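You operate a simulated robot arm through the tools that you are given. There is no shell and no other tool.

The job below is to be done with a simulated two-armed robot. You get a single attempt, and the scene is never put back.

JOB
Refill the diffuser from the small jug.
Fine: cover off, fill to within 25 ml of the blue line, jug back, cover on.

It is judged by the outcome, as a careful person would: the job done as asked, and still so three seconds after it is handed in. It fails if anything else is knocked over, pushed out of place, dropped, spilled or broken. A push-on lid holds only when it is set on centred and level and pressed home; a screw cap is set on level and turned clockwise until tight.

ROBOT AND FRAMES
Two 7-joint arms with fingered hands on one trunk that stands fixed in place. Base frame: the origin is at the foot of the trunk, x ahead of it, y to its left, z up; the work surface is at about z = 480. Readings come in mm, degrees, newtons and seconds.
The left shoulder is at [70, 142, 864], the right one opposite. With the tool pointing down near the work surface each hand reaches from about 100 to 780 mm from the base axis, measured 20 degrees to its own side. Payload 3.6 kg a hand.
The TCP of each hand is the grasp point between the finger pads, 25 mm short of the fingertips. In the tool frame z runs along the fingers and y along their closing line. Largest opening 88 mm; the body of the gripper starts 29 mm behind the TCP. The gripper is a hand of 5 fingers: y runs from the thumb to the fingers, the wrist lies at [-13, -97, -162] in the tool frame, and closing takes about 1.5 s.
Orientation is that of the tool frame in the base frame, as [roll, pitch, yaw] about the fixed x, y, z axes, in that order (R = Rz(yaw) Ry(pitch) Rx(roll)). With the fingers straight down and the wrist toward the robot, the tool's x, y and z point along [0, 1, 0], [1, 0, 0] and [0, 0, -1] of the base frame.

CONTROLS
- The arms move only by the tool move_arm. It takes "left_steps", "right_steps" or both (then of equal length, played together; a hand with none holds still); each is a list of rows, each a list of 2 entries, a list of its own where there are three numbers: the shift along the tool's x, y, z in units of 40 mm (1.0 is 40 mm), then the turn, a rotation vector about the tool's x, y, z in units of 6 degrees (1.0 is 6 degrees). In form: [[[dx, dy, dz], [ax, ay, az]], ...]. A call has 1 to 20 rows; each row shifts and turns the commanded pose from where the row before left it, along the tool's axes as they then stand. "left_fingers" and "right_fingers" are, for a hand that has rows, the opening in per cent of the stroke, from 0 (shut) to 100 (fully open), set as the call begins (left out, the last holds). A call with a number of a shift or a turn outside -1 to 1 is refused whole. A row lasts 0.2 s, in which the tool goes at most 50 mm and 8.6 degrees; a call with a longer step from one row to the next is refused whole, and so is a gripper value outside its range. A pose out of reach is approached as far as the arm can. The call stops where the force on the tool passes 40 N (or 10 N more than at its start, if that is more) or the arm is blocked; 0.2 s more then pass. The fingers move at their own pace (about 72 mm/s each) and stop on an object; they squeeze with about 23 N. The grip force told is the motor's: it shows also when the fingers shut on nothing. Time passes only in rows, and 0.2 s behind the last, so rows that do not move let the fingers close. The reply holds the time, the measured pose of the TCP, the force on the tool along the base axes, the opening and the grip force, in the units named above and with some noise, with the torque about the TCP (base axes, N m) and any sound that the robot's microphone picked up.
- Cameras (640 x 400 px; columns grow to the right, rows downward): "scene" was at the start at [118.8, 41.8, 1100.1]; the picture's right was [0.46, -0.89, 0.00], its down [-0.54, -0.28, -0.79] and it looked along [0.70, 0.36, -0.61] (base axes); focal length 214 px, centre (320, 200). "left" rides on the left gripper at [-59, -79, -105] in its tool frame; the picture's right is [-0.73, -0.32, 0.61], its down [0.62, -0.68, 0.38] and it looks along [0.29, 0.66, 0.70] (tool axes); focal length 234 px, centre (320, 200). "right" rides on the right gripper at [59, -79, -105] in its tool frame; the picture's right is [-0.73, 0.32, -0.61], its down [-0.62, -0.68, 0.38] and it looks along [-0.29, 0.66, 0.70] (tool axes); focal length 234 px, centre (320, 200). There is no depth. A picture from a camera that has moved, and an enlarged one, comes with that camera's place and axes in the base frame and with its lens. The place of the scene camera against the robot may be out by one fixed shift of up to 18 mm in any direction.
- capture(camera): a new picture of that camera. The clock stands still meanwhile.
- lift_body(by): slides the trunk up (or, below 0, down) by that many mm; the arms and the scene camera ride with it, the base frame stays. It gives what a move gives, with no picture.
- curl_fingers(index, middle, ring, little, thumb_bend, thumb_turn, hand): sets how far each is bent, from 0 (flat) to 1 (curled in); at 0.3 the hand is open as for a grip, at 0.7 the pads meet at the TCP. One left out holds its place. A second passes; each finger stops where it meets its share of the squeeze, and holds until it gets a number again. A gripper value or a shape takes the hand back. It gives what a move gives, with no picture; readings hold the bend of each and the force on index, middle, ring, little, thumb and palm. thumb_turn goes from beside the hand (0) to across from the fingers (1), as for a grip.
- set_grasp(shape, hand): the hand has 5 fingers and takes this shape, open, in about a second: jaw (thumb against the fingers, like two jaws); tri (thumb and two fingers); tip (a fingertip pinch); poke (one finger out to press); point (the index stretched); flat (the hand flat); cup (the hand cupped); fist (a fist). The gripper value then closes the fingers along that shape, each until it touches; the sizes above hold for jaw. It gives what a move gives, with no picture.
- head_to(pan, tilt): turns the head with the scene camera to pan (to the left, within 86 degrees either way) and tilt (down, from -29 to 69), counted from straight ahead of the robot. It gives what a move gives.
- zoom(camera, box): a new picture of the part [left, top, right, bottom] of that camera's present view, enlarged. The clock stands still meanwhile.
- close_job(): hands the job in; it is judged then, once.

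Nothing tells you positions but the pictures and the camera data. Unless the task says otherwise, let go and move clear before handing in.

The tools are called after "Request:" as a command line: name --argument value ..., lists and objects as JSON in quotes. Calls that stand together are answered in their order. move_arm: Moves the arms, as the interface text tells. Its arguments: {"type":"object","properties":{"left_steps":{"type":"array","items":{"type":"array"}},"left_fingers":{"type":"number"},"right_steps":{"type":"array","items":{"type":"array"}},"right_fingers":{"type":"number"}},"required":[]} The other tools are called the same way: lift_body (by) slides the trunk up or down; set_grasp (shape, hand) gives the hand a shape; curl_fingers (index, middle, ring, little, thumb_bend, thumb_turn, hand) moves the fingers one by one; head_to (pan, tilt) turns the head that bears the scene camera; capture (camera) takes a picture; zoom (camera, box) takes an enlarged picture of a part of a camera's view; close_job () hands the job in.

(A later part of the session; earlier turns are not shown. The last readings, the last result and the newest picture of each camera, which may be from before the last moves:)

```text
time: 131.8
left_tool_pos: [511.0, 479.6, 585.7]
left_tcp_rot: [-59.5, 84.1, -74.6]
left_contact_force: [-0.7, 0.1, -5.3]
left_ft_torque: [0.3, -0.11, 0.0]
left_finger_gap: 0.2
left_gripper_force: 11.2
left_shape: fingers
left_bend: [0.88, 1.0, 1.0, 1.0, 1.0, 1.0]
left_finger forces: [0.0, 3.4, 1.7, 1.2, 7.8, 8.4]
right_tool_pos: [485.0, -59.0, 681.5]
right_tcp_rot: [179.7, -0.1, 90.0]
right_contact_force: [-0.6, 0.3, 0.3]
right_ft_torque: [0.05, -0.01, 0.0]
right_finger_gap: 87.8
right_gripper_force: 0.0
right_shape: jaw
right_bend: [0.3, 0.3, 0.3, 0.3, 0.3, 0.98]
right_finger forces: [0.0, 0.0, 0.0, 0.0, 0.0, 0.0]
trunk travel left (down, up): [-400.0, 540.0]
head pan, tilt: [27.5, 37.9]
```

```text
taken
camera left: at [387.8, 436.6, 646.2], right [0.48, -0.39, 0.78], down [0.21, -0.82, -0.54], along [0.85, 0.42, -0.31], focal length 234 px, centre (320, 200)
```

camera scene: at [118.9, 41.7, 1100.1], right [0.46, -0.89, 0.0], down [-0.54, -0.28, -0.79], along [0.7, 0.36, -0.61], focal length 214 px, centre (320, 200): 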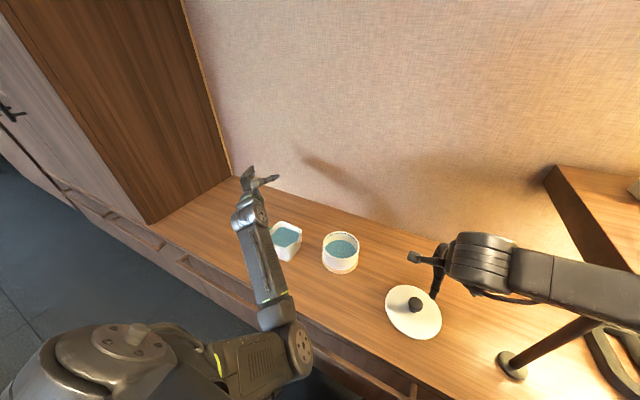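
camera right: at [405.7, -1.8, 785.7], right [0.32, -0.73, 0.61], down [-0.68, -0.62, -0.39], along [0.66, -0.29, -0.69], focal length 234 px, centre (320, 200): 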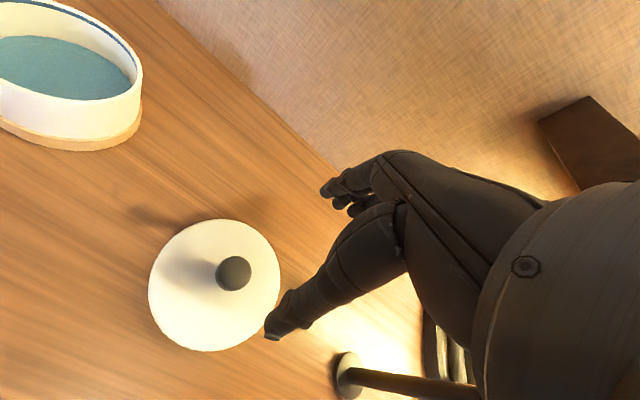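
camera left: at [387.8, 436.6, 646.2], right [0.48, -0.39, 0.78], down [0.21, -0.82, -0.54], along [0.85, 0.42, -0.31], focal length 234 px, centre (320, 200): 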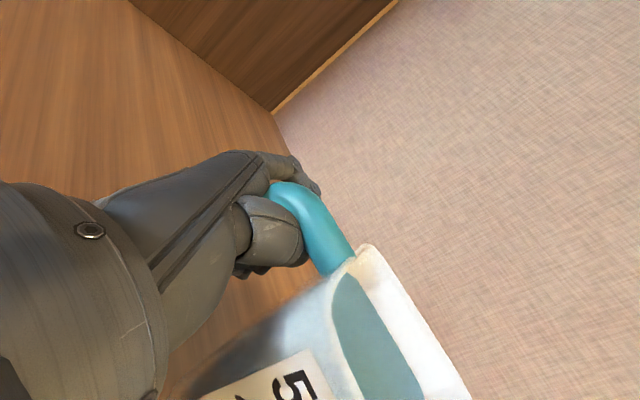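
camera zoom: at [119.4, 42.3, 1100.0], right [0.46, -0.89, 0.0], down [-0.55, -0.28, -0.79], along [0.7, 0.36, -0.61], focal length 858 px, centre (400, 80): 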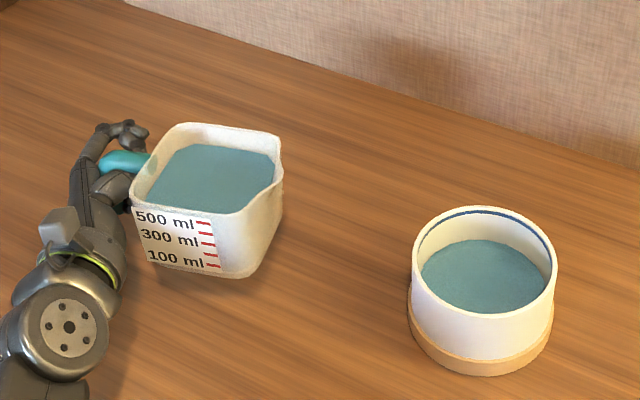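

The jug is steady and level in the hand. I'll carry it slowly toward the diffuser, stopping with the spout just short of its rim.

Request:
move_arm --left_steps '[[[0.014, -0.114, 0.068], [0, 0, 0]], [[0.024, -0.193, 0.116], [0, 0, 0]], [[0.028, -0.227, 0.137], [0, 0, 0]], [[0.028, -0.227, 0.137], [0, 0, 0]], [[0.028, -0.227, 0.137], [0, 0, 0]], [[0.028, -0.227, 0.137], [0, 0, 0]], [[0.028, -0.227, 0.137], [0, 0, 0]], [[0.028, -0.227, 0.137], [0, 0, 0]], [[0.028, -0.227, 0.137], [0, 0, 0]], [[0.024, -0.193, 0.116], [0, 0, 0]], [[0.014, -0.114, 0.068], [0, 0, 0]], [[0, 0, 0], [0, 0, 0]]]'

Request:
capture --camera "scene"

Request:
zoom --camera "scene" --box '[250, 180, 390, 280]'

Request:
capture --camera "right"

Request:
capture --camera "left"

```text
time: 134.4
left_tool_pos: [539.8, 380.6, 586.6]
left_tcp_rot: [-59.9, 84.1, -74.9]
left_contact_force: [0.6, 1.1, -4.4]
left_ft_torque: [0.32, -0.09, -0.03]
left_finger_gap: 0.0
left_gripper_force: 11.1
left_shape: fingers
left_bend: [0.88, 1.0, 1.0, 1.0, 1.0, 1.0]
left_finger forces: [0.0, 3.5, 1.8, 0.0, 7.8, 8.2]
right_tool_pos: [484.7, -58.5, 681.2]
right_tcp_rot: [179.7, -0.1, 90.0]
right_contact_force: [-0.2, -0.4, 0.5]
right_ft_torque: [0.01, 0.01, 0.0]
right_finger_gap: 87.7
right_gripper_force: 0.1
right_shape: jaw
right_bend: [0.3, 0.3, 0.3, 0.3, 0.3, 0.98]
right_finger forces: [0.1, 0.0, 0.0, 0.0, 0.0, 0.0]
trunk travel left (down, up): [-400.0, 540.0]
head pan, tilt: [27.5, 37.9]
```

```text
taken
camera scene: at [119.4, 42.1, 1100.0], right [0.46, -0.89, 0.0], down [-0.55, -0.28, -0.79], along [0.7, 0.36, -0.61], focal length 214 px, centre (320, 200)
```

scene: 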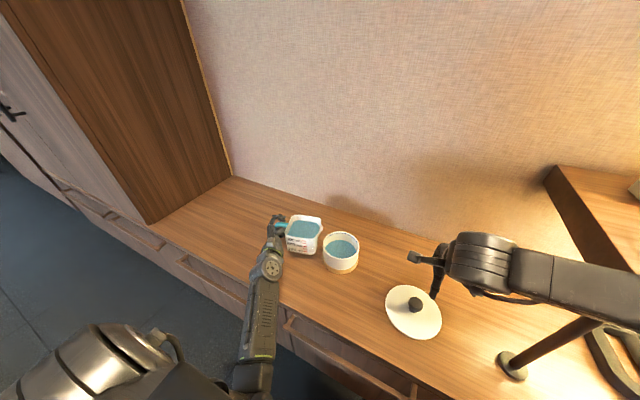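

```text
4.00 times, centred on (320, 230) of scene
camera zoom: at [119.4, 42.1, 1100.0], right [0.46, -0.89, 0.0], down [-0.55, -0.28, -0.79], along [0.7, 0.36, -0.61], focal length 858 px, centre (320, 80)
```

zoom: 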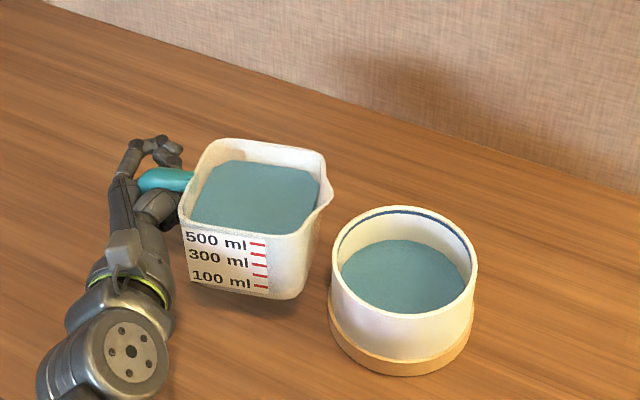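

```text
taken
camera right: at [405.7, -1.9, 785.7], right [0.32, -0.73, 0.61], down [-0.68, -0.62, -0.39], along [0.66, -0.29, -0.69], focal length 234 px, centre (320, 200)
```

right: 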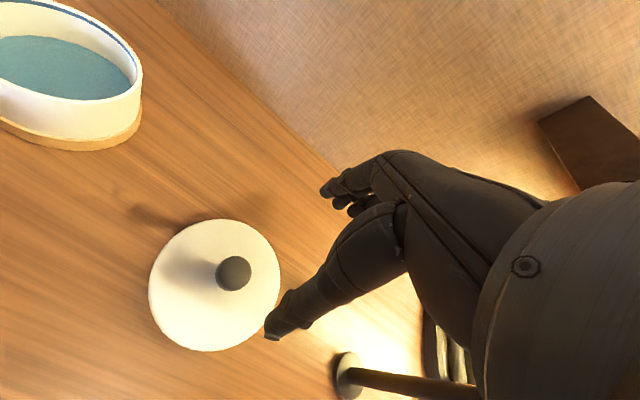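

```text
taken
camera left: at [416.5, 336.8, 646.6], right [0.48, -0.39, 0.78], down [0.21, -0.82, -0.54], along [0.85, 0.42, -0.31], focal length 234 px, centre (320, 200)
```

left: 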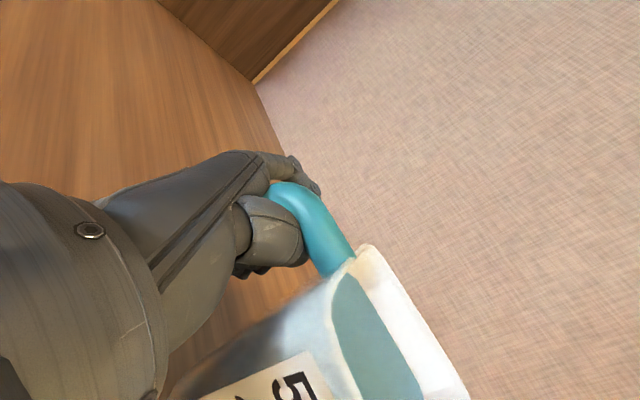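

Everything is stable and the spout is about 60 mm short of the diffuser's centre. I'll now bring the spout over the opening while tilting the first 8 degrees, slowly, and watch for the start of flow.

Request:
move_arm --left_steps '[[[-0.051, -0.0777, 0.043], [0, 0.0807, 0.1454]], [[-0.051, -0.0777, 0.043], [0, 0.0807, 0.1454]], [[-0.051, -0.0777, 0.043], [0, 0.0807, 0.1454]], [[-0.051, -0.0777, 0.043], [0, 0.0807, 0.1454]], [[-0.057, -0.0619, 0.0342], [0, 0.0807, 0.1454]], [[-0.057, -0.0619, 0.0342], [0, 0.0807, 0.1454]], [[0, 0, 0], [0, 0, 0]]]'

Request:
zoom --camera "scene" --box '[260, 180, 380, 280]'

Request:
capture --camera "left"

```text
time: 136.0
left_tool_pos: [542.8, 360.9, 599.3]
left_tcp_rot: [65.7, 89.7, 50.8]
left_contact_force: [-1.4, 0.9, -4.5]
left_ft_torque: [0.34, -0.07, -0.04]
left_finger_gap: 0.1
left_gripper_force: 11.2
left_shape: fingers
left_bend: [0.88, 1.0, 1.0, 1.0, 1.0, 1.0]
left_finger forces: [0.0, 3.3, 1.7, 0.1, 7.8, 9.0]
right_tool_pos: [484.9, -59.3, 681.6]
right_tcp_rot: [179.7, -0.1, 90.0]
right_contact_force: [-0.2, -0.3, 0.9]
right_ft_torque: [-0.04, -0.01, 0.02]
right_finger_gap: 87.8
right_gripper_force: 0.0
right_shape: jaw
right_bend: [0.3, 0.3, 0.3, 0.3, 0.3, 0.98]
right_finger forces: [0.0, 0.0, 0.1, 0.0, 0.1, 0.0]
trunk travel left (down, up): [-400.0, 540.0]
head pan, tilt: [27.5, 37.9]
```

```text
4.00 times, centred on (320, 230) of scene
camera zoom: at [119.4, 42.3, 1100.0], right [0.46, -0.89, 0.0], down [-0.55, -0.28, -0.79], along [0.7, 0.36, -0.61], focal length 858 px, centre (320, 80)
```

zoom: 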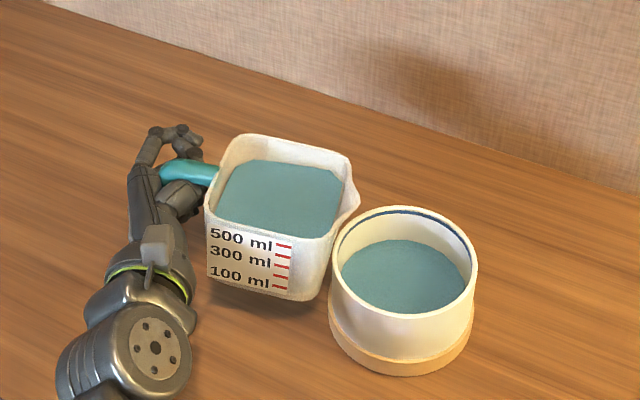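

```text
taken
camera left: at [422.1, 312.3, 658.3], right [0.5, -0.47, 0.73], down [0.2, -0.76, -0.62], along [0.84, 0.45, -0.29], focal length 234 px, centre (320, 200)
```

left: 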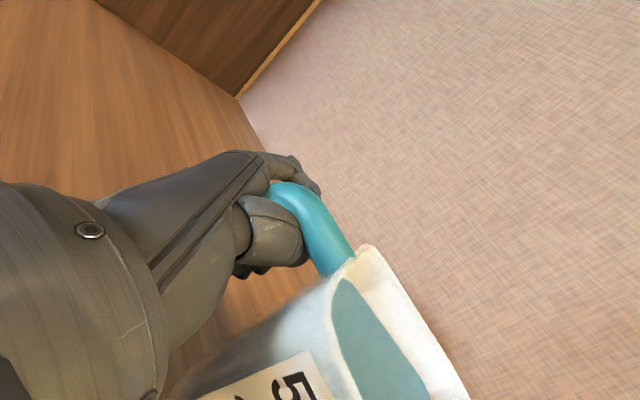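

Request:
move_arm --left_steps '[[[-0.0595, -0.0595, 0.0329], [0, 0.0807, 0.1454]], [[-0.0595, -0.0595, 0.0329], [0, 0.0807, 0.1454]], [[0, 0, 0], [0, 0, 0]]]'

Request:
zoom --camera "scene" --box '[290, 200, 370, 260]'

```text
time: 136.8
left_tool_pos: [544.5, 355.8, 604.7]
left_tcp_rot: [111.2, 88.0, 96.1]
left_contact_force: [-0.3, 1.8, -4.2]
left_ft_torque: [0.34, -0.06, -0.08]
left_finger_gap: 0.2
left_gripper_force: 11.2
left_shape: fingers
left_bend: [0.88, 1.0, 1.0, 1.0, 1.0, 1.0]
left_finger forces: [0.0, 3.6, 1.7, 0.1, 7.6, 8.6]
right_tool_pos: [484.2, -58.0, 681.7]
right_tcp_rot: [179.7, -0.2, 90.0]
right_contact_force: [-0.4, 0.1, -0.2]
right_ft_torque: [0.03, 0.0, 0.01]
right_finger_gap: 87.5
right_gripper_force: 0.1
right_shape: jaw
right_bend: [0.3, 0.3, 0.3, 0.3, 0.3, 0.98]
right_finger forces: [0.1, 0.1, 0.0, 0.1, 0.0, 0.0]
trunk travel left (down, up): [-400.0, 540.0]
head pan, tilt: [27.5, 37.9]
```

```text
6.67 times, centred on (330, 230) of scene
camera zoom: at [119.3, 42.2, 1100.0], right [0.46, -0.89, 0.0], down [-0.55, -0.28, -0.79], along [0.7, 0.36, -0.61], focal length 1430 px, centre (253, 0)
```

zoom: 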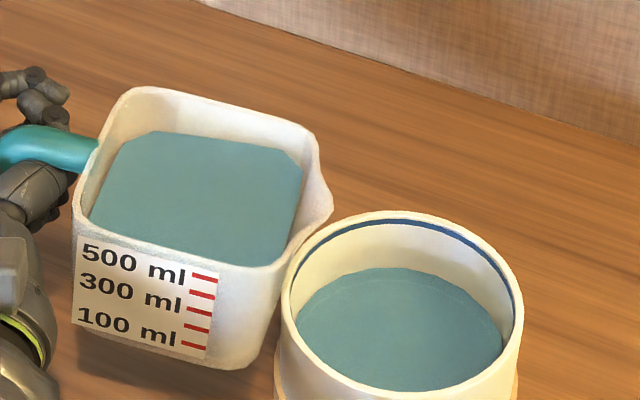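

Request:
move_arm --left_steps '[[[-0.059, -0.0172, 0.0095], [0, 0.0807, 0.1454]], [[-0.059, -0.0172, 0.0095], [0, 0.0807, 0.1454]], [[0, 0, 0], [0, 0, 0]]]'

Request:
zoom --camera "scene" --box '[290, 200, 370, 260]'

```text
time: 137.6
left_tool_pos: [546.5, 353.7, 609.2]
left_tcp_rot: [116.7, 86.0, 101.6]
left_contact_force: [-0.1, 1.5, -3.8]
left_ft_torque: [0.32, -0.06, -0.09]
left_finger_gap: 0.1
left_gripper_force: 11.2
left_shape: fingers
left_bend: [0.88, 1.0, 1.0, 1.0, 1.0, 1.0]
left_finger forces: [0.0, 3.8, 1.8, 0.1, 8.1, 8.8]
right_tool_pos: [483.5, -58.1, 681.8]
right_tcp_rot: [179.8, -0.1, 90.1]
right_contact_force: [0.0, -0.1, 0.1]
right_ft_torque: [-0.02, -0.01, -0.01]
right_finger_gap: 87.7
right_gripper_force: 0.1
right_shape: jaw
right_bend: [0.3, 0.3, 0.3, 0.3, 0.3, 0.98]
right_finger forces: [0.0, 0.1, 0.0, 0.0, 0.1, 0.0]
trunk travel left (down, up): [-400.0, 540.0]
head pan, tilt: [27.5, 37.9]
```

```text
6.67 times, centred on (330, 230) of scene
camera zoom: at [119.4, 42.2, 1100.0], right [0.46, -0.89, 0.0], down [-0.55, -0.28, -0.79], along [0.7, 0.36, -0.61], focal length 1430 px, centre (253, 0)
```

zoom: 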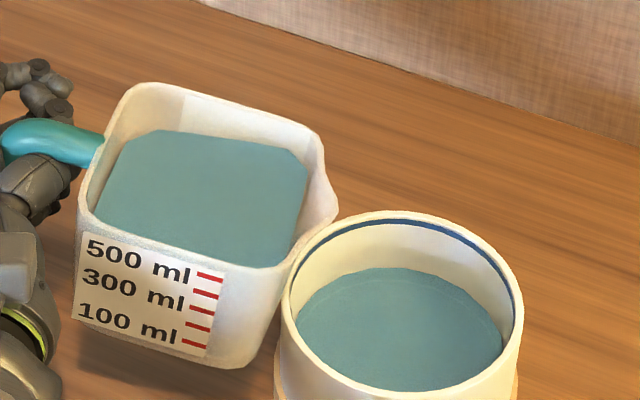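

Request:
move_arm --left_steps '[[[-0.1, 0.005, -0.003], [0, 0, 0]], [[-0.1, 0.005, -0.003], [0, 0, 0]], [[0, 0, 0], [0, 0, 0]], [[0, 0, 0], [0, 0, 0]]]'

Request:
zoom --camera "scene" --box '[290, 195, 370, 265]'

Request:
capture --camera "left"

```text
time: 138.6
left_tool_pos: [544.8, 357.3, 617.9]
left_tcp_rot: [116.9, 85.4, 101.7]
left_contact_force: [0.3, -0.4, -5.4]
left_ft_torque: [0.31, -0.13, -0.01]
left_finger_gap: 0.0
left_gripper_force: 11.1
left_shape: fingers
left_bend: [0.88, 0.99, 1.0, 1.0, 1.0, 1.0]
left_finger forces: [0.0, 4.0, 1.9, 0.1, 7.9, 7.5]
right_tool_pos: [485.3, -59.0, 682.3]
right_tcp_rot: [179.7, -0.1, 89.9]
right_contact_force: [0.0, 0.0, -0.8]
right_ft_torque: [0.0, -0.05, -0.02]
right_finger_gap: 87.4
right_gripper_force: 0.0
right_shape: jaw
right_bend: [0.3, 0.3, 0.3, 0.3, 0.3, 0.98]
right_finger forces: [0.0, 0.0, 0.0, 0.0, 0.0, 0.1]
trunk travel left (down, up): [-400.0, 540.0]
head pan, tilt: [27.5, 37.9]
```

```text
5.71 times, centred on (330, 230) of scene
camera zoom: at [119.4, 42.1, 1100.0], right [0.46, -0.89, 0.0], down [-0.55, -0.28, -0.79], along [0.7, 0.36, -0.61], focal length 1226 px, centre (263, 29)
```

zoom: 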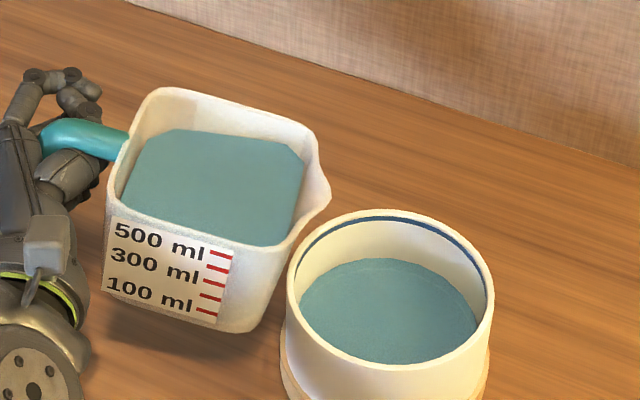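

```text
taken
camera left: at [424.3, 303.2, 674.4], right [0.51, -0.52, 0.68], down [0.18, -0.71, -0.68], along [0.84, 0.48, -0.27], focal length 234 px, centre (320, 200)
```

left: 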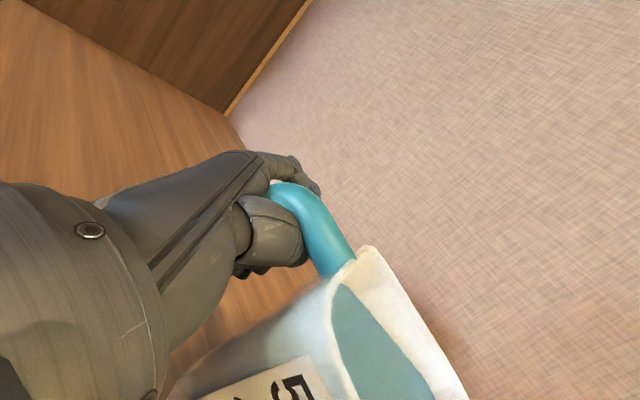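

I want to be sure the jug hasn't nudged the diffuser, so I'll compare it in the same view as before.

Request:
zoom --camera "scene" --box '[260, 180, 380, 280]'

Request:
zoom --camera "scene" --box '[300, 210, 380, 280]'

```text
4.00 times, centred on (320, 230) of scene
camera zoom: at [119.4, 42.1, 1100.0], right [0.46, -0.89, 0.0], down [-0.55, -0.28, -0.79], along [0.7, 0.36, -0.61], focal length 858 px, centre (320, 80)
```

zoom: 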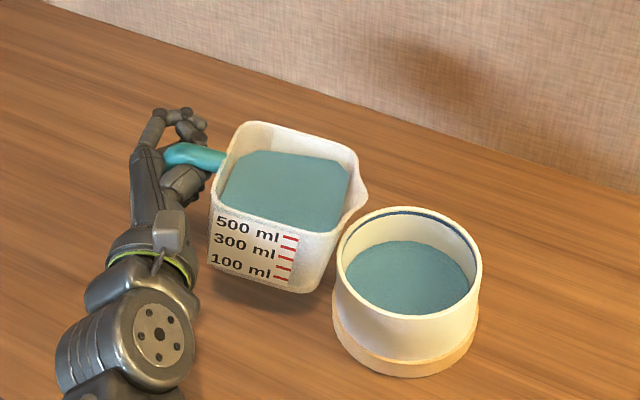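

```text
5.71 times, centred on (340, 245) of scene
camera zoom: at [119.4, 42.1, 1100.0], right [0.46, -0.89, 0.0], down [-0.55, -0.28, -0.79], along [0.7, 0.36, -0.61], focal length 1226 px, centre (206, -57)
```

zoom: 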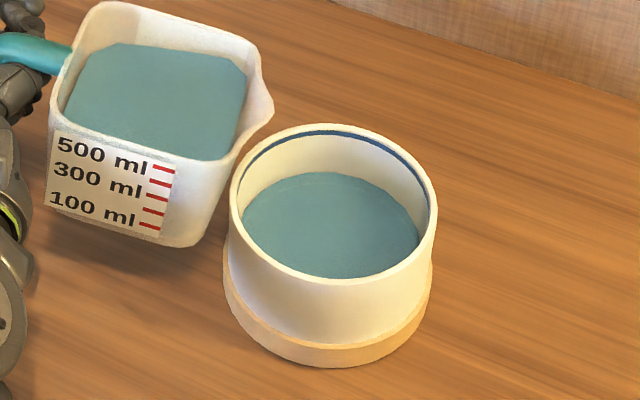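

The jug's lower edge had just brushed the diffuser and moved it about 4 mm; it is standing fine. I'll raise the jug 16 mm more so its underside is above the diffuser's rim before tilting further.

Request:
move_arm --left_steps '[[[-0.13, 0.008, -0.0045], [0, 0, 0]], [[-0.14, 0.008, -0.0045], [0, 0, 0]], [[-0.13, 0.008, -0.0045], [0, 0, 0]], [[0, 0, 0], [0, 0, 0]]]'

Request:
zoom --camera "scene" --box '[290, 195, 370, 265]'

```text
time: 139.6
left_tool_pos: [542.4, 364.2, 631.3]
left_tcp_rot: [119.4, 83.8, 104.6]
left_contact_force: [-0.3, -0.1, -4.3]
left_ft_torque: [0.3, -0.09, 0.01]
left_finger_gap: 0.0
left_gripper_force: 10.5
left_shape: fingers
left_bend: [0.88, 0.99, 1.0, 1.0, 1.0, 1.0]
left_finger forces: [0.0, 4.1, 2.0, 0.1, 7.9, 7.4]
right_tool_pos: [484.4, -59.5, 681.7]
right_tcp_rot: [179.8, -0.2, 90.0]
right_contact_force: [0.7, 0.2, -0.3]
right_ft_torque: [0.01, -0.01, 0.04]
right_finger_gap: 87.7
right_gripper_force: 0.2
right_shape: jaw
right_bend: [0.3, 0.3, 0.3, 0.3, 0.3, 0.98]
right_finger forces: [0.0, 0.1, 0.1, 0.1, 0.0, 0.1]
trunk travel left (down, up): [-400.0, 540.0]
head pan, tilt: [27.5, 37.9]
```

```text
5.71 times, centred on (330, 230) of scene
camera zoom: at [119.4, 42.1, 1100.0], right [0.46, -0.89, 0.0], down [-0.55, -0.28, -0.79], along [0.7, 0.36, -0.61], focal length 1226 px, centre (263, 29)
```

zoom: 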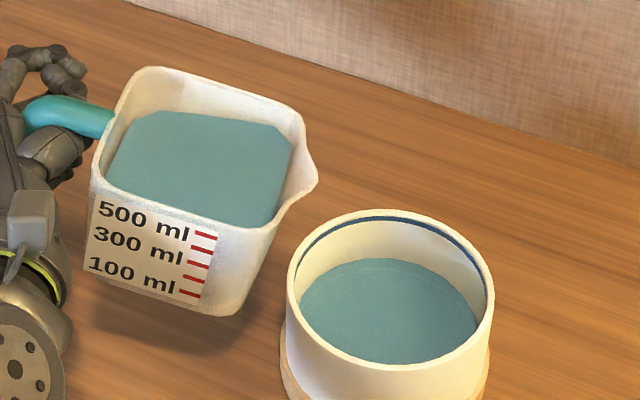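

Request:
capture --camera "scene"

Request:
move_arm --left_steps '[[[0, 0, 0], [0, 0, 0]], [[0, 0, 0], [0, 0, 0]]]'

```text
taken
camera scene: at [119.4, 42.1, 1100.0], right [0.46, -0.89, 0.0], down [-0.55, -0.28, -0.79], along [0.7, 0.36, -0.61], focal length 214 px, centre (320, 200)
```

scene: 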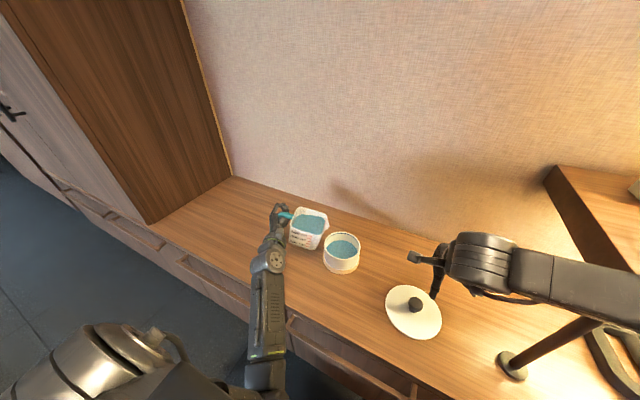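

```text
time: 140.2
left_tool_pos: [544.2, 365.4, 634.3]
left_tcp_rot: [117.5, 84.0, 102.6]
left_contact_force: [-0.2, 0.4, -5.4]
left_ft_torque: [0.28, -0.09, 0.04]
left_finger_gap: 0.1
left_gripper_force: 10.7
left_shape: fingers
left_bend: [0.88, 0.99, 1.0, 1.0, 1.0, 1.0]
left_finger forces: [0.0, 4.0, 2.1, 0.0, 7.9, 7.5]
right_tool_pos: [484.2, -58.1, 682.1]
right_tcp_rot: [179.7, -0.1, 90.0]
right_contact_force: [0.5, -0.6, 0.3]
right_ft_torque: [0.01, 0.01, -0.01]
right_finger_gap: 87.6
right_gripper_force: 0.1
right_shape: jaw
right_bend: [0.3, 0.3, 0.3, 0.3, 0.3, 0.98]
right_finger forces: [0.0, 0.0, 0.0, 0.0, 0.1, 0.0]
trunk travel left (down, up): [-400.0, 540.0]
head pan, tilt: [27.5, 37.9]
```

Request:
move_arm --left_steps '[[[-0.013, -0.109, 0.06], [0, 0, 0]], [[-0.013, -0.109, 0.06], [0, 0, 0]], [[0, 0, 0], [0, 0, 0]]]'

Request:
zoom --camera "scene" --box '[290, 195, 370, 265]'

```text
time: 141.0
left_tool_pos: [545.2, 361.0, 639.9]
left_tcp_rot: [112.3, 82.5, 97.7]
left_contact_force: [0.7, 0.6, -5.5]
left_ft_torque: [0.31, -0.09, -0.04]
left_finger_gap: 0.1
left_gripper_force: 11.0
left_shape: fingers
left_bend: [0.88, 0.99, 1.0, 1.0, 1.0, 1.0]
left_finger forces: [0.1, 4.1, 1.9, 0.0, 7.8, 7.3]
right_tool_pos: [485.5, -60.5, 681.2]
right_tcp_rot: [179.8, 0.0, 90.1]
right_contact_force: [0.6, 0.0, 0.7]
right_ft_torque: [0.01, 0.03, -0.01]
right_finger_gap: 87.9
right_gripper_force: 0.1
right_shape: jaw
right_bend: [0.3, 0.3, 0.3, 0.3, 0.3, 0.98]
right_finger forces: [0.0, 0.1, 0.0, 0.1, 0.0, 0.1]
trunk travel left (down, up): [-400.0, 540.0]
head pan, tilt: [27.5, 37.9]
```

```text
5.71 times, centred on (330, 230) of scene
camera zoom: at [119.5, 42.1, 1100.0], right [0.46, -0.89, 0.0], down [-0.55, -0.28, -0.79], along [0.7, 0.36, -0.61], focal length 1226 px, centre (263, 29)
```

zoom: 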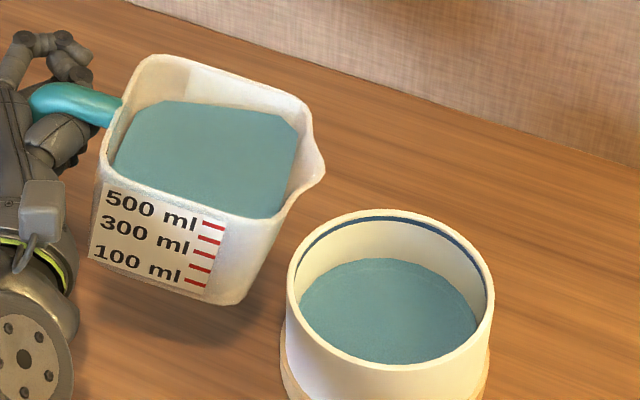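

The arm is reaching the edge of its comfortable range at this height, so I'll gain height with the trunk instead: raise the trunk a little, then let the arm come down relative to it.

Request:
lift_body --by 25

Request:
lift_body --by 30

Request:
move_arm --left_steps '[[[0.2, 0, 0], [0, 0, 0]], [[0.25, 0, 0], [0, 0, 0]], [[0.25, 0, 0], [0, 0, 0]], [[0.25, 0, 0], [0, 0, 0]], [[0.25, 0, 0], [0, 0, 0]], [[0, 0, 0], [0, 0, 0]]]'

Request:
zoom --camera "scene" --box '[280, 200, 380, 290]'

```text
time: 141.7
left_tool_pos: [546.9, 361.6, 665.3]
left_tcp_rot: [111.8, 82.4, 97.3]
left_contact_force: [-0.2, -0.4, -5.0]
left_ft_torque: [0.27, -0.05, 0.0]
left_finger_gap: 0.0
left_gripper_force: 10.7
left_shape: fingers
left_bend: [0.88, 0.99, 1.0, 1.0, 1.0, 1.0]
left_finger forces: [0.0, 4.1, 2.0, 0.1, 8.0, 7.2]
right_tool_pos: [484.1, -60.0, 707.4]
right_tcp_rot: [179.7, -0.2, 90.0]
right_contact_force: [-0.3, 0.6, 0.3]
right_ft_torque: [0.04, 0.01, 0.01]
right_finger_gap: 87.6
right_gripper_force: 0.0
right_shape: jaw
right_bend: [0.3, 0.3, 0.3, 0.3, 0.3, 0.98]
right_finger forces: [0.0, 0.0, 0.1, 0.0, 0.1, 0.0]
trunk travel left (down, up): [-425.0, 515.0]
head pan, tilt: [27.5, 37.9]
```

```text
time: 142.4
left_tool_pos: [547.4, 362.3, 697.1]
left_tcp_rot: [110.7, 82.3, 96.1]
left_contact_force: [1.2, 0.4, -5.1]
left_ft_torque: [0.27, -0.1, 0.03]
left_finger_gap: 0.2
left_gripper_force: 10.7
left_shape: fingers
left_bend: [0.88, 0.99, 1.0, 1.0, 1.0, 1.0]
left_finger forces: [0.0, 4.3, 2.1, 0.1, 8.0, 7.1]
right_tool_pos: [483.9, -60.3, 736.4]
right_tcp_rot: [179.7, 0.0, 90.0]
right_contact_force: [-0.3, 0.4, 0.3]
right_ft_torque: [-0.01, -0.01, 0.0]
right_finger_gap: 87.6
right_gripper_force: 0.0
right_shape: jaw
right_bend: [0.3, 0.3, 0.3, 0.3, 0.3, 0.98]
right_finger forces: [0.0, 0.0, 0.0, 0.0, 0.0, 0.1]
trunk travel left (down, up): [-455.0, 485.0]
head pan, tilt: [27.5, 37.9]
```

```text
time: 143.8
left_tool_pos: [546.7, 348.2, 638.3]
left_tcp_rot: [117.4, 86.0, 102.3]
left_contact_force: [1.4, -0.7, -4.9]
left_ft_torque: [0.31, -0.11, 0.03]
left_finger_gap: 0.0
left_gripper_force: 11.3
left_shape: fingers
left_bend: [0.88, 0.99, 1.0, 1.0, 1.0, 1.0]
left_finger forces: [0.0, 4.6, 2.2, 0.1, 8.3, 7.2]
right_tool_pos: [485.2, -59.9, 737.2]
right_tcp_rot: [179.7, -0.1, 90.0]
right_contact_force: [0.1, 0.3, -0.9]
right_ft_torque: [-0.03, -0.02, 0.0]
right_finger_gap: 87.7
right_gripper_force: 0.1
right_shape: jaw
right_bend: [0.3, 0.3, 0.3, 0.3, 0.3, 0.98]
right_finger forces: [0.0, 0.0, 0.1, 0.0, 0.0, 0.0]
trunk travel left (down, up): [-455.0, 485.0]
head pan, tilt: [27.5, 37.9]
```

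```text
4.44 times, centred on (330, 245) of scene
camera zoom: at [119.4, 42.0, 1155.0], right [0.46, -0.89, 0.0], down [-0.55, -0.28, -0.79], along [0.7, 0.36, -0.61], focal length 953 px, centre (276, 0)
```

zoom: 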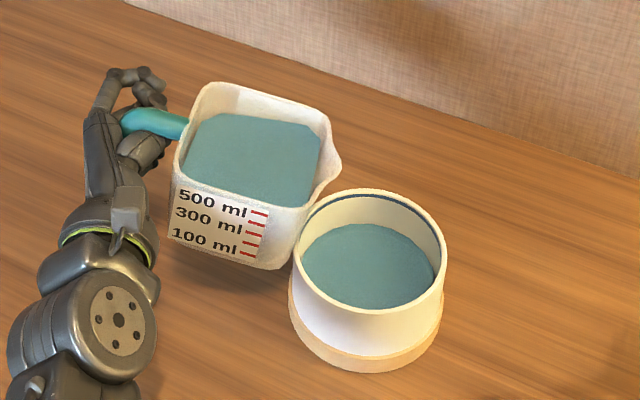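

The arm is tracking accurately again, with the spout about 29 mm from the diffuser's centre and clear above its rim. I'll tilt on in small steps and watch both levels.

Request:
move_arm --left_steps '[[[0, 0, 0], [0, 0.0807, 0.1454]], [[0, 0, 0], [0, 0.0807, 0.1454]], [[0, 0, 0], [0, 0.0807, 0.1454]], [[0, 0, 0], [0, 0, 0]]]'

Request:
zoom --camera "scene" --box '[290, 195, 370, 265]'

```text
time: 144.8
left_tool_pos: [546.1, 348.0, 639.8]
left_tcp_rot: [116.4, 82.9, 101.4]
left_contact_force: [-0.1, 0.2, -5.0]
left_ft_torque: [0.29, -0.07, 0.02]
left_finger_gap: 0.2
left_gripper_force: 11.4
left_shape: fingers
left_bend: [0.88, 0.99, 1.0, 1.0, 1.0, 1.0]
left_finger forces: [0.0, 4.7, 2.2, 0.2, 8.2, 7.0]
right_tool_pos: [485.0, -59.7, 737.6]
right_tcp_rot: [179.7, -0.1, 90.0]
right_contact_force: [0.5, 0.3, -0.3]
right_ft_torque: [-0.02, -0.02, -0.02]
right_finger_gap: 87.6
right_gripper_force: 0.2
right_shape: jaw
right_bend: [0.3, 0.3, 0.3, 0.3, 0.3, 0.98]
right_finger forces: [0.1, 0.0, 0.1, 0.0, 0.0, 0.1]
trunk travel left (down, up): [-455.0, 485.0]
head pan, tilt: [27.5, 37.9]
```

```text
5.71 times, centred on (330, 230) of scene
camera zoom: at [119.5, 42.1, 1155.0], right [0.46, -0.89, 0.0], down [-0.55, -0.28, -0.79], along [0.7, 0.36, -0.61], focal length 1226 px, centre (263, 29)
```

zoom: 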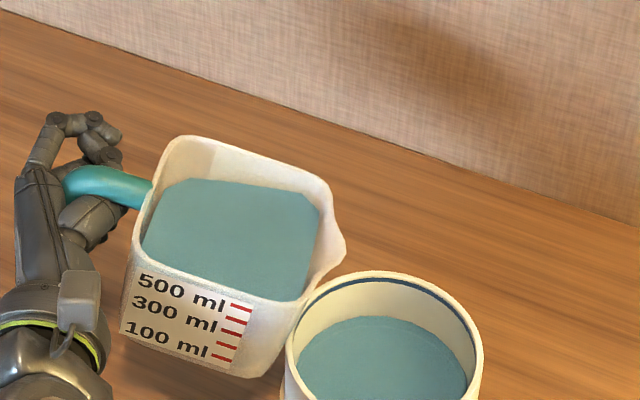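

Request:
move_arm --left_steps '[[[0, 0, 0], [0, 0.0807, 0.1454]], [[0, 0, 0], [0, 0.0807, 0.1454]], [[0, 0, 0], [0, 0.0807, 0.1454]], [[0, 0, 0], [0, 0.0807, 0.1454]], [[0, 0, 0], [0, 0, 0]], [[0, 0, 0], [0, 0, 0]]]'

Request:
zoom --camera "scene" --box '[290, 210, 370, 280]'

```text
time: 146.2
left_tool_pos: [547.3, 348.4, 640.9]
left_tcp_rot: [118.1, 78.9, 103.0]
left_contact_force: [0.0, 0.2, -5.2]
left_ft_torque: [0.27, -0.1, 0.02]
left_finger_gap: 0.0
left_gripper_force: 10.9
left_shape: fingers
left_bend: [0.88, 0.99, 1.0, 1.0, 1.0, 1.0]
left_finger forces: [0.0, 4.7, 2.2, 0.1, 8.1, 6.8]
right_tool_pos: [484.3, -59.2, 737.3]
right_tcp_rot: [179.7, -0.1, 90.1]
right_contact_force: [-0.2, -1.0, -0.2]
right_ft_torque: [-0.03, -0.04, -0.01]
right_finger_gap: 87.5
right_gripper_force: 0.1
right_shape: jaw
right_bend: [0.3, 0.3, 0.3, 0.3, 0.3, 0.98]
right_finger forces: [0.1, 0.1, 0.0, 0.1, 0.1, 0.1]
trunk travel left (down, up): [-455.0, 485.0]
head pan, tilt: [27.5, 37.9]
```

```text
5.71 times, centred on (330, 245) of scene
camera zoom: at [119.5, 42.1, 1155.0], right [0.46, -0.89, 0.0], down [-0.55, -0.28, -0.79], along [0.7, 0.36, -0.61], focal length 1226 px, centre (263, -57)
```

zoom: 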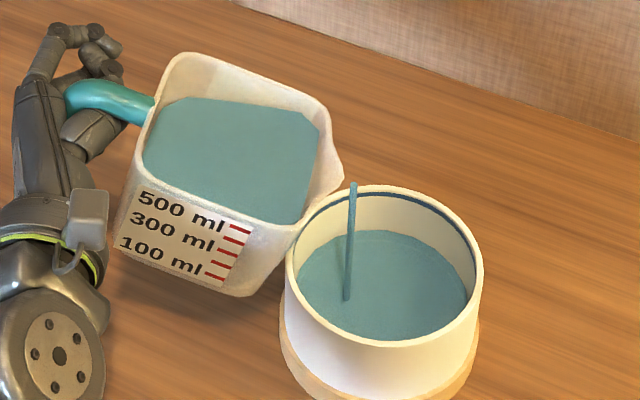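

Flow has begun and the stream falls well inside the diffuser. I'll hold this tilt and let it run while checking the level.

Request:
move_arm --left_steps '[[[0, 0, 0], [0, 0, 0]], [[0, 0, 0], [0, 0, 0]], [[0, 0, 0], [0, 0, 0]], [[0, 0, 0], [0, 0, 0]], [[0, 0, 0], [0, 0, 0]], [[0, 0, 0], [0, 0, 0]]]'

Request:
zoom --camera "scene" --box '[290, 210, 370, 280]'

```text
time: 147.7
left_tool_pos: [547.7, 347.7, 639.4]
left_tcp_rot: [118.0, 79.0, 102.9]
left_contact_force: [-0.9, 0.2, -5.6]
left_ft_torque: [0.26, -0.09, 0.01]
left_finger_gap: 0.0
left_gripper_force: 10.6
left_shape: fingers
left_bend: [0.88, 0.99, 1.0, 1.0, 1.0, 1.0]
left_finger forces: [0.0, 4.8, 2.2, 0.0, 8.2, 6.9]
right_tool_pos: [484.7, -59.4, 736.6]
right_tcp_rot: [179.8, -0.1, 90.0]
right_contact_force: [-0.6, -0.3, -0.4]
right_ft_torque: [-0.02, -0.01, 0.0]
right_finger_gap: 87.7
right_gripper_force: 0.0
right_shape: jaw
right_bend: [0.3, 0.3, 0.3, 0.3, 0.3, 0.98]
right_finger forces: [0.0, 0.0, 0.0, 0.0, 0.1, 0.0]
trunk travel left (down, up): [-455.0, 485.0]
head pan, tilt: [27.5, 37.9]
```

```text
5.71 times, centred on (330, 245) of scene
camera zoom: at [119.5, 42.1, 1155.0], right [0.46, -0.89, 0.0], down [-0.55, -0.28, -0.79], along [0.7, 0.36, -0.61], focal length 1226 px, centre (263, -57)
```

zoom: 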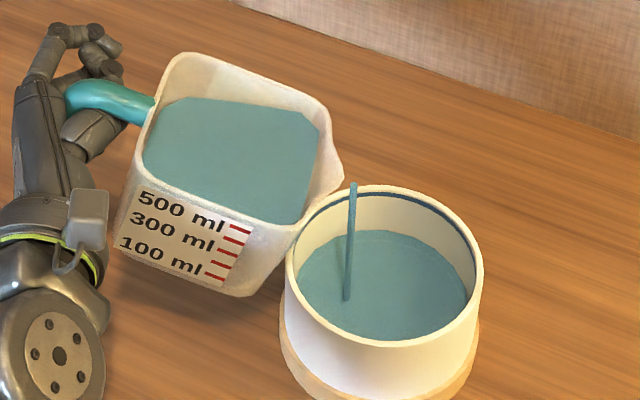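

Request:
zoom --camera "scene" --box '[322, 238, 358, 262]'

Request:
move_arm --left_steps '[[[0, 0, 0], [0, 0.0807, 0.1454]], [[0, 0, 0], [0, 0.0807, 0.1454]], [[0, 0, 0], [0, 0, 0]], [[0, 0, 0], [0, 0, 0]], [[0, 0, 0], [0, 0, 0]], [[0, 0, 0], [0, 0, 0]], [[0, 0, 0], [0, 0, 0]], [[0, 0, 0], [0, 0, 0]]]'

Request:
zoom --camera "scene" --box '[322, 238, 358, 262]'

Request:
zoom --camera "scene" --box '[290, 210, 370, 280]'

```text
16.00 times, centred on (340, 250) of scene
camera zoom: at [119.5, 42.1, 1155.0], right [0.46, -0.89, 0.0], down [-0.55, -0.28, -0.79], along [0.7, 0.36, -0.61], focal length 3432 px, centre (0, -600)
```

zoom: 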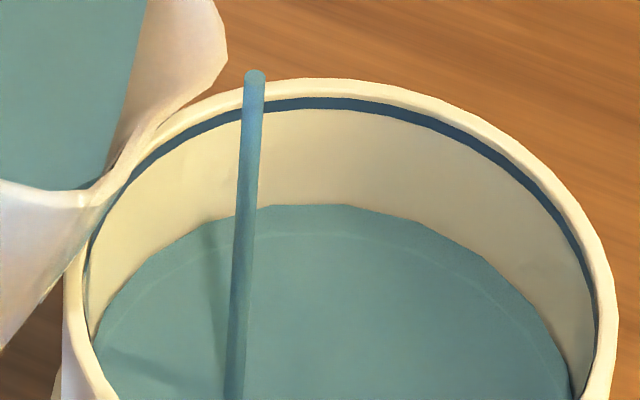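

```text
time: 149.4
left_tool_pos: [545.9, 347.7, 640.1]
left_tcp_rot: [118.3, 77.1, 103.2]
left_contact_force: [0.3, 0.6, -4.2]
left_ft_torque: [0.26, -0.05, 0.03]
left_finger_gap: 0.0
left_gripper_force: 10.5
left_shape: fingers
left_bend: [0.88, 0.99, 1.0, 1.0, 1.0, 1.0]
left_finger forces: [0.0, 4.7, 2.2, 0.2, 7.8, 6.6]
right_tool_pos: [484.5, -58.9, 736.8]
right_tcp_rot: [179.7, -0.1, 90.0]
right_contact_force: [0.6, -0.4, 0.1]
right_ft_torque: [-0.03, -0.01, 0.01]
right_finger_gap: 88.0
right_gripper_force: 0.1
right_shape: jaw
right_bend: [0.3, 0.3, 0.3, 0.3, 0.3, 0.98]
right_finger forces: [0.0, 0.0, 0.0, 0.0, 0.0, 0.0]
trunk travel left (down, up): [-455.0, 485.0]
head pan, tilt: [27.5, 37.9]
```

```text
16.00 times, centred on (340, 250) of scene
camera zoom: at [119.5, 42.1, 1155.0], right [0.46, -0.89, 0.0], down [-0.55, -0.28, -0.79], along [0.7, 0.36, -0.61], focal length 3432 px, centre (0, -600)
```

zoom: 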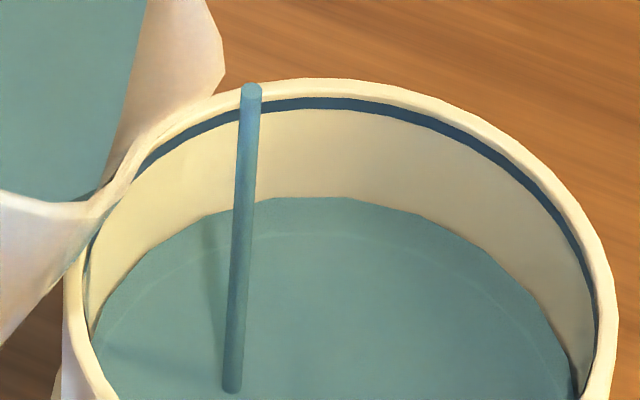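

```text
5.71 times, centred on (330, 245) of scene
camera zoom: at [119.5, 42.1, 1155.0], right [0.46, -0.89, 0.0], down [-0.55, -0.28, -0.79], along [0.7, 0.36, -0.61], focal length 1226 px, centre (263, -57)
```

zoom: 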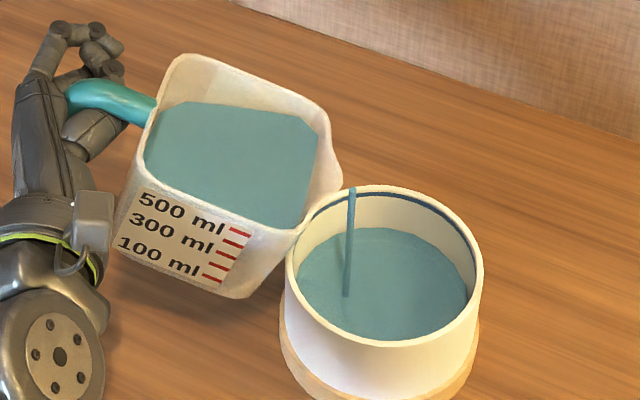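

The high zoom gives a precise reading: water edge at row 197, blue line centred on row 103, about 0.285 mm per row, so roughly 240 ml to go. I'll increase the tilt a little to pour at a moderate rate.

Request:
move_arm --left_steps '[[[0, -0.008, 0.004], [0, 0.0807, 0.1454]], [[0, -0.008, 0.004], [0, 0.0807, 0.1454]], [[0, -0.008, 0.004], [0, 0.0807, 0.1454]], [[0, 0, 0], [0, 0, 0]], [[0, 0, 0], [0, 0, 0]], [[0, 0, 0], [0, 0, 0]], [[0, 0, 0], [0, 0, 0]], [[0, 0, 0], [0, 0, 0]], [[0, 0, 0], [0, 0, 0]]]'

Request:
zoom --camera "scene" --box '[322, 238, 358, 262]'

Request:
zoom --camera "scene" --box '[290, 210, 370, 280]'

```text
time: 151.4
left_tool_pos: [548.1, 346.7, 638.9]
left_tcp_rot: [118.2, 74.1, 103.1]
left_contact_force: [0.4, -0.4, -4.1]
left_ft_torque: [0.26, -0.08, -0.01]
left_finger_gap: 0.2
left_gripper_force: 10.1
left_shape: fingers
left_bend: [0.88, 0.99, 1.0, 1.0, 1.0, 1.0]
left_finger forces: [0.0, 4.7, 2.2, 0.0, 7.4, 6.2]
right_tool_pos: [484.8, -58.7, 736.5]
right_tcp_rot: [179.7, -0.1, 90.0]
right_contact_force: [0.4, -0.2, 0.5]
right_ft_torque: [-0.01, 0.0, 0.01]
right_finger_gap: 87.5
right_gripper_force: 0.0
right_shape: jaw
right_bend: [0.3, 0.3, 0.3, 0.3, 0.3, 0.98]
right_finger forces: [0.0, 0.0, 0.1, 0.0, 0.1, 0.0]
trunk travel left (down, up): [-455.0, 485.0]
head pan, tilt: [27.5, 37.9]
```

```text
16.00 times, centred on (340, 250) of scene
camera zoom: at [119.4, 42.1, 1155.0], right [0.46, -0.89, 0.0], down [-0.55, -0.28, -0.79], along [0.7, 0.36, -0.61], focal length 3432 px, centre (0, -600)
```

zoom: 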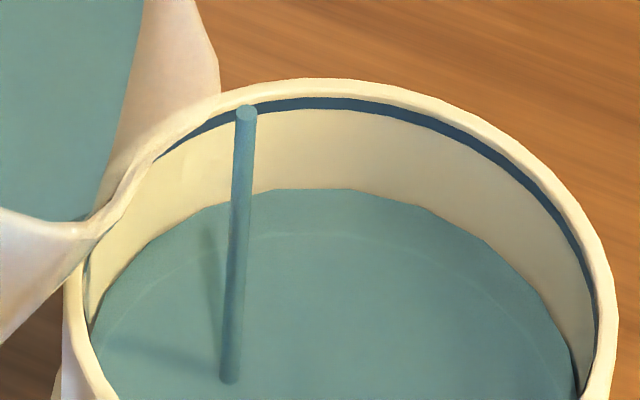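

```text
5.71 times, centred on (330, 245) of scene
camera zoom: at [119.4, 42.1, 1155.0], right [0.46, -0.89, 0.0], down [-0.55, -0.28, -0.79], along [0.7, 0.36, -0.61], focal length 1226 px, centre (263, -57)
```

zoom: 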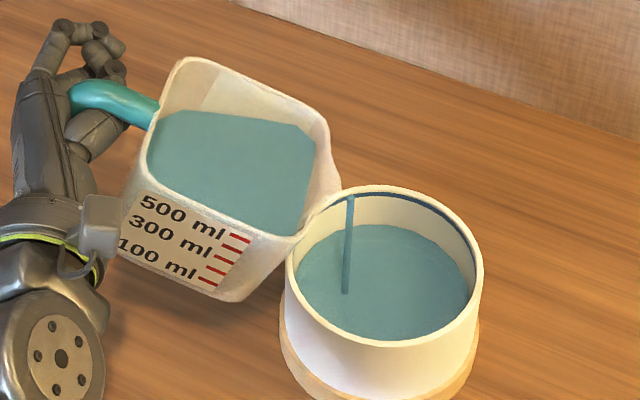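

Request:
move_arm --left_steps '[[[0, -0.01, 0.005], [0, 0.0807, 0.1454]], [[0, -0.01, 0.005], [0, 0.0807, 0.1454]], [[0, -0.01, 0.005], [0, 0.0807, 0.1454]], [[0, -0.01, 0.005], [0, 0.0807, 0.1454]], [[0, 0, 0], [0, 0, 0]], [[0, 0, 0], [0, 0, 0]], [[0, 0, 0], [0, 0, 0]], [[0, 0, 0], [0, 0, 0]], [[0, 0, 0], [0, 0, 0]]]'

Request:
zoom --camera "scene" --box '[322, 238, 358, 262]'

Request:
zoom --camera "scene" --box '[290, 210, 370, 280]'

```text
time: 153.4
left_tool_pos: [547.3, 345.9, 640.3]
left_tcp_rot: [118.2, 69.9, 103.1]
left_contact_force: [-0.4, 0.6, -4.0]
left_ft_torque: [0.22, -0.09, -0.01]
left_finger_gap: 0.0
left_gripper_force: 10.0
left_shape: fingers
left_bend: [0.88, 0.99, 1.0, 1.0, 1.0, 1.0]
left_finger forces: [0.0, 4.8, 2.3, 0.0, 6.9, 5.7]
right_tool_pos: [484.6, -60.0, 737.1]
right_tcp_rot: [179.7, -0.2, 90.1]
right_contact_force: [0.4, 0.3, 0.3]
right_ft_torque: [0.02, 0.03, 0.01]
right_finger_gap: 88.0
right_gripper_force: 0.1
right_shape: jaw
right_bend: [0.3, 0.3, 0.3, 0.3, 0.3, 0.98]
right_finger forces: [0.1, 0.0, 0.0, 0.0, 0.1, 0.1]
trunk travel left (down, up): [-455.0, 485.0]
head pan, tilt: [27.5, 37.9]
```

```text
16.00 times, centred on (340, 250) of scene
camera zoom: at [119.4, 42.0, 1155.0], right [0.46, -0.89, 0.0], down [-0.55, -0.28, -0.79], along [0.7, 0.36, -0.61], focal length 3432 px, centre (0, -600)
```

zoom: 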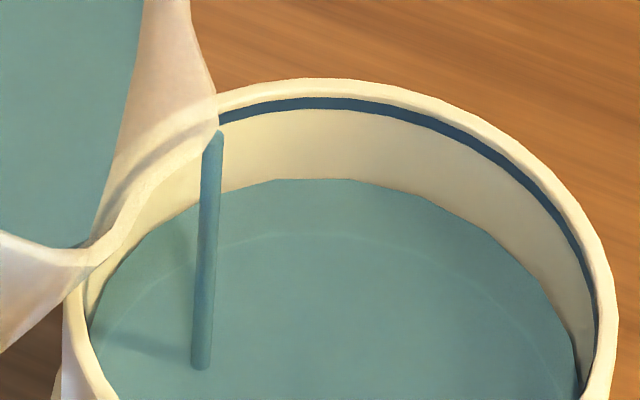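

```text
5.71 times, centred on (330, 245) of scene
camera zoom: at [119.4, 42.0, 1155.0], right [0.46, -0.89, 0.0], down [-0.55, -0.28, -0.79], along [0.7, 0.36, -0.61], focal length 1226 px, centre (263, -57)
```

zoom: 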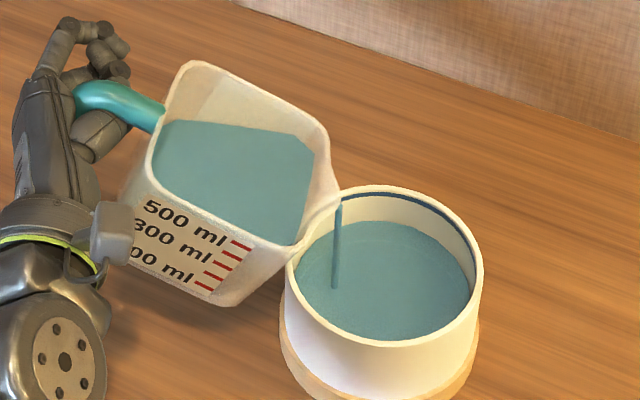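

The level is rising steadily (row 179) at about 11 ml/s. The stream is drifting toward the near wall, so I'll shift the jug 8 mm further over the opening and raise the trunk slightly as I go on tilting.

Request:
move_arm --left_steps '[[[-0.034, -0.0822, 0.0455], [0, 0, 0]], [[-0.034, -0.0822, 0.0455], [0, 0.0807, 0.1454]], [[0, -0.015, 0.008], [0, 0.0807, 0.1454]], [[0, 0, 0], [0, 0, 0]], [[0, 0, 0], [0, 0, 0]]]'

Request:
lift_body --by 12

Request:
zoom --camera "scene" --box '[290, 210, 370, 280]'

Request:
zoom --camera "scene" --box '[322, 241, 358, 265]'

```text
time: 154.7
left_tool_pos: [549.9, 336.1, 639.3]
left_tcp_rot: [118.3, 68.2, 103.3]
left_contact_force: [-0.2, 0.3, -3.5]
left_ft_torque: [0.19, -0.09, 0.02]
left_finger_gap: 0.0
left_gripper_force: 8.8
left_shape: fingers
left_bend: [0.88, 0.99, 1.0, 1.0, 1.0, 1.0]
left_finger forces: [0.0, 4.7, 2.3, 0.0, 6.6, 5.4]
right_tool_pos: [483.8, -59.1, 736.4]
right_tcp_rot: [179.7, -0.2, 89.9]
right_contact_force: [0.3, 0.5, 0.2]
right_ft_torque: [-0.01, -0.02, -0.02]
right_finger_gap: 87.6
right_gripper_force: 0.0
right_shape: jaw
right_bend: [0.3, 0.3, 0.3, 0.3, 0.3, 0.98]
right_finger forces: [0.0, 0.0, 0.1, 0.1, 0.0, 0.0]
trunk travel left (down, up): [-455.0, 485.0]
head pan, tilt: [27.5, 37.9]
```

```text
time: 155.2
left_tool_pos: [548.6, 336.6, 651.5]
left_tcp_rot: [118.5, 68.0, 103.4]
left_contact_force: [0.0, -0.4, -4.4]
left_ft_torque: [0.2, -0.09, 0.03]
left_finger_gap: 0.1
left_gripper_force: 9.6
left_shape: fingers
left_bend: [0.88, 0.99, 1.0, 1.0, 1.0, 1.0]
left_finger forces: [0.0, 4.8, 2.3, 0.0, 6.6, 5.5]
right_tool_pos: [485.8, -59.1, 748.6]
right_tcp_rot: [179.6, -0.2, 90.0]
right_contact_force: [0.1, -0.6, -0.1]
right_ft_torque: [0.0, 0.0, -0.01]
right_finger_gap: 87.7
right_gripper_force: 0.1
right_shape: jaw
right_bend: [0.3, 0.3, 0.3, 0.3, 0.3, 0.98]
right_finger forces: [0.1, 0.0, 0.0, 0.1, 0.0, 0.0]
trunk travel left (down, up): [-467.0, 473.0]
head pan, tilt: [27.5, 37.9]
```

```text
5.71 times, centred on (330, 245) of scene
camera zoom: at [119.7, 42.0, 1167.0], right [0.46, -0.89, 0.0], down [-0.55, -0.28, -0.79], along [0.7, 0.36, -0.62], focal length 1226 px, centre (263, -57)
```

zoom: 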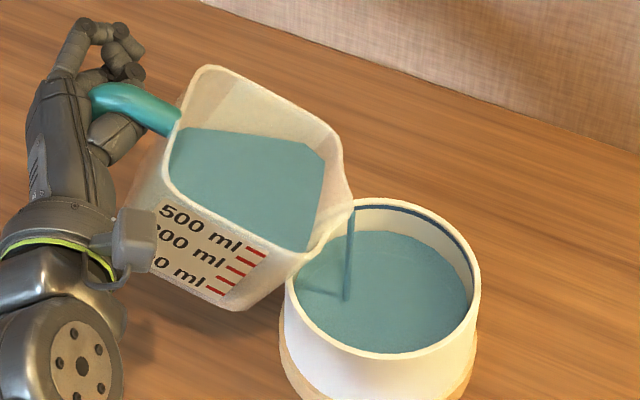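

```text
16.00 times, centred on (340, 253) of scene
camera zoom: at [119.7, 42.0, 1167.0], right [0.46, -0.89, 0.0], down [-0.55, -0.28, -0.79], along [0.7, 0.36, -0.62], focal length 3432 px, centre (0, -648)
```

zoom: 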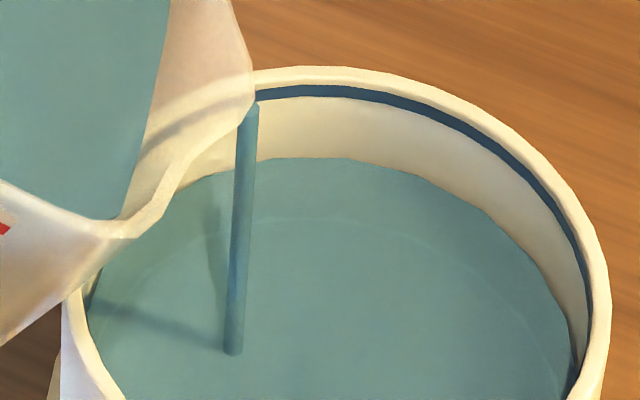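

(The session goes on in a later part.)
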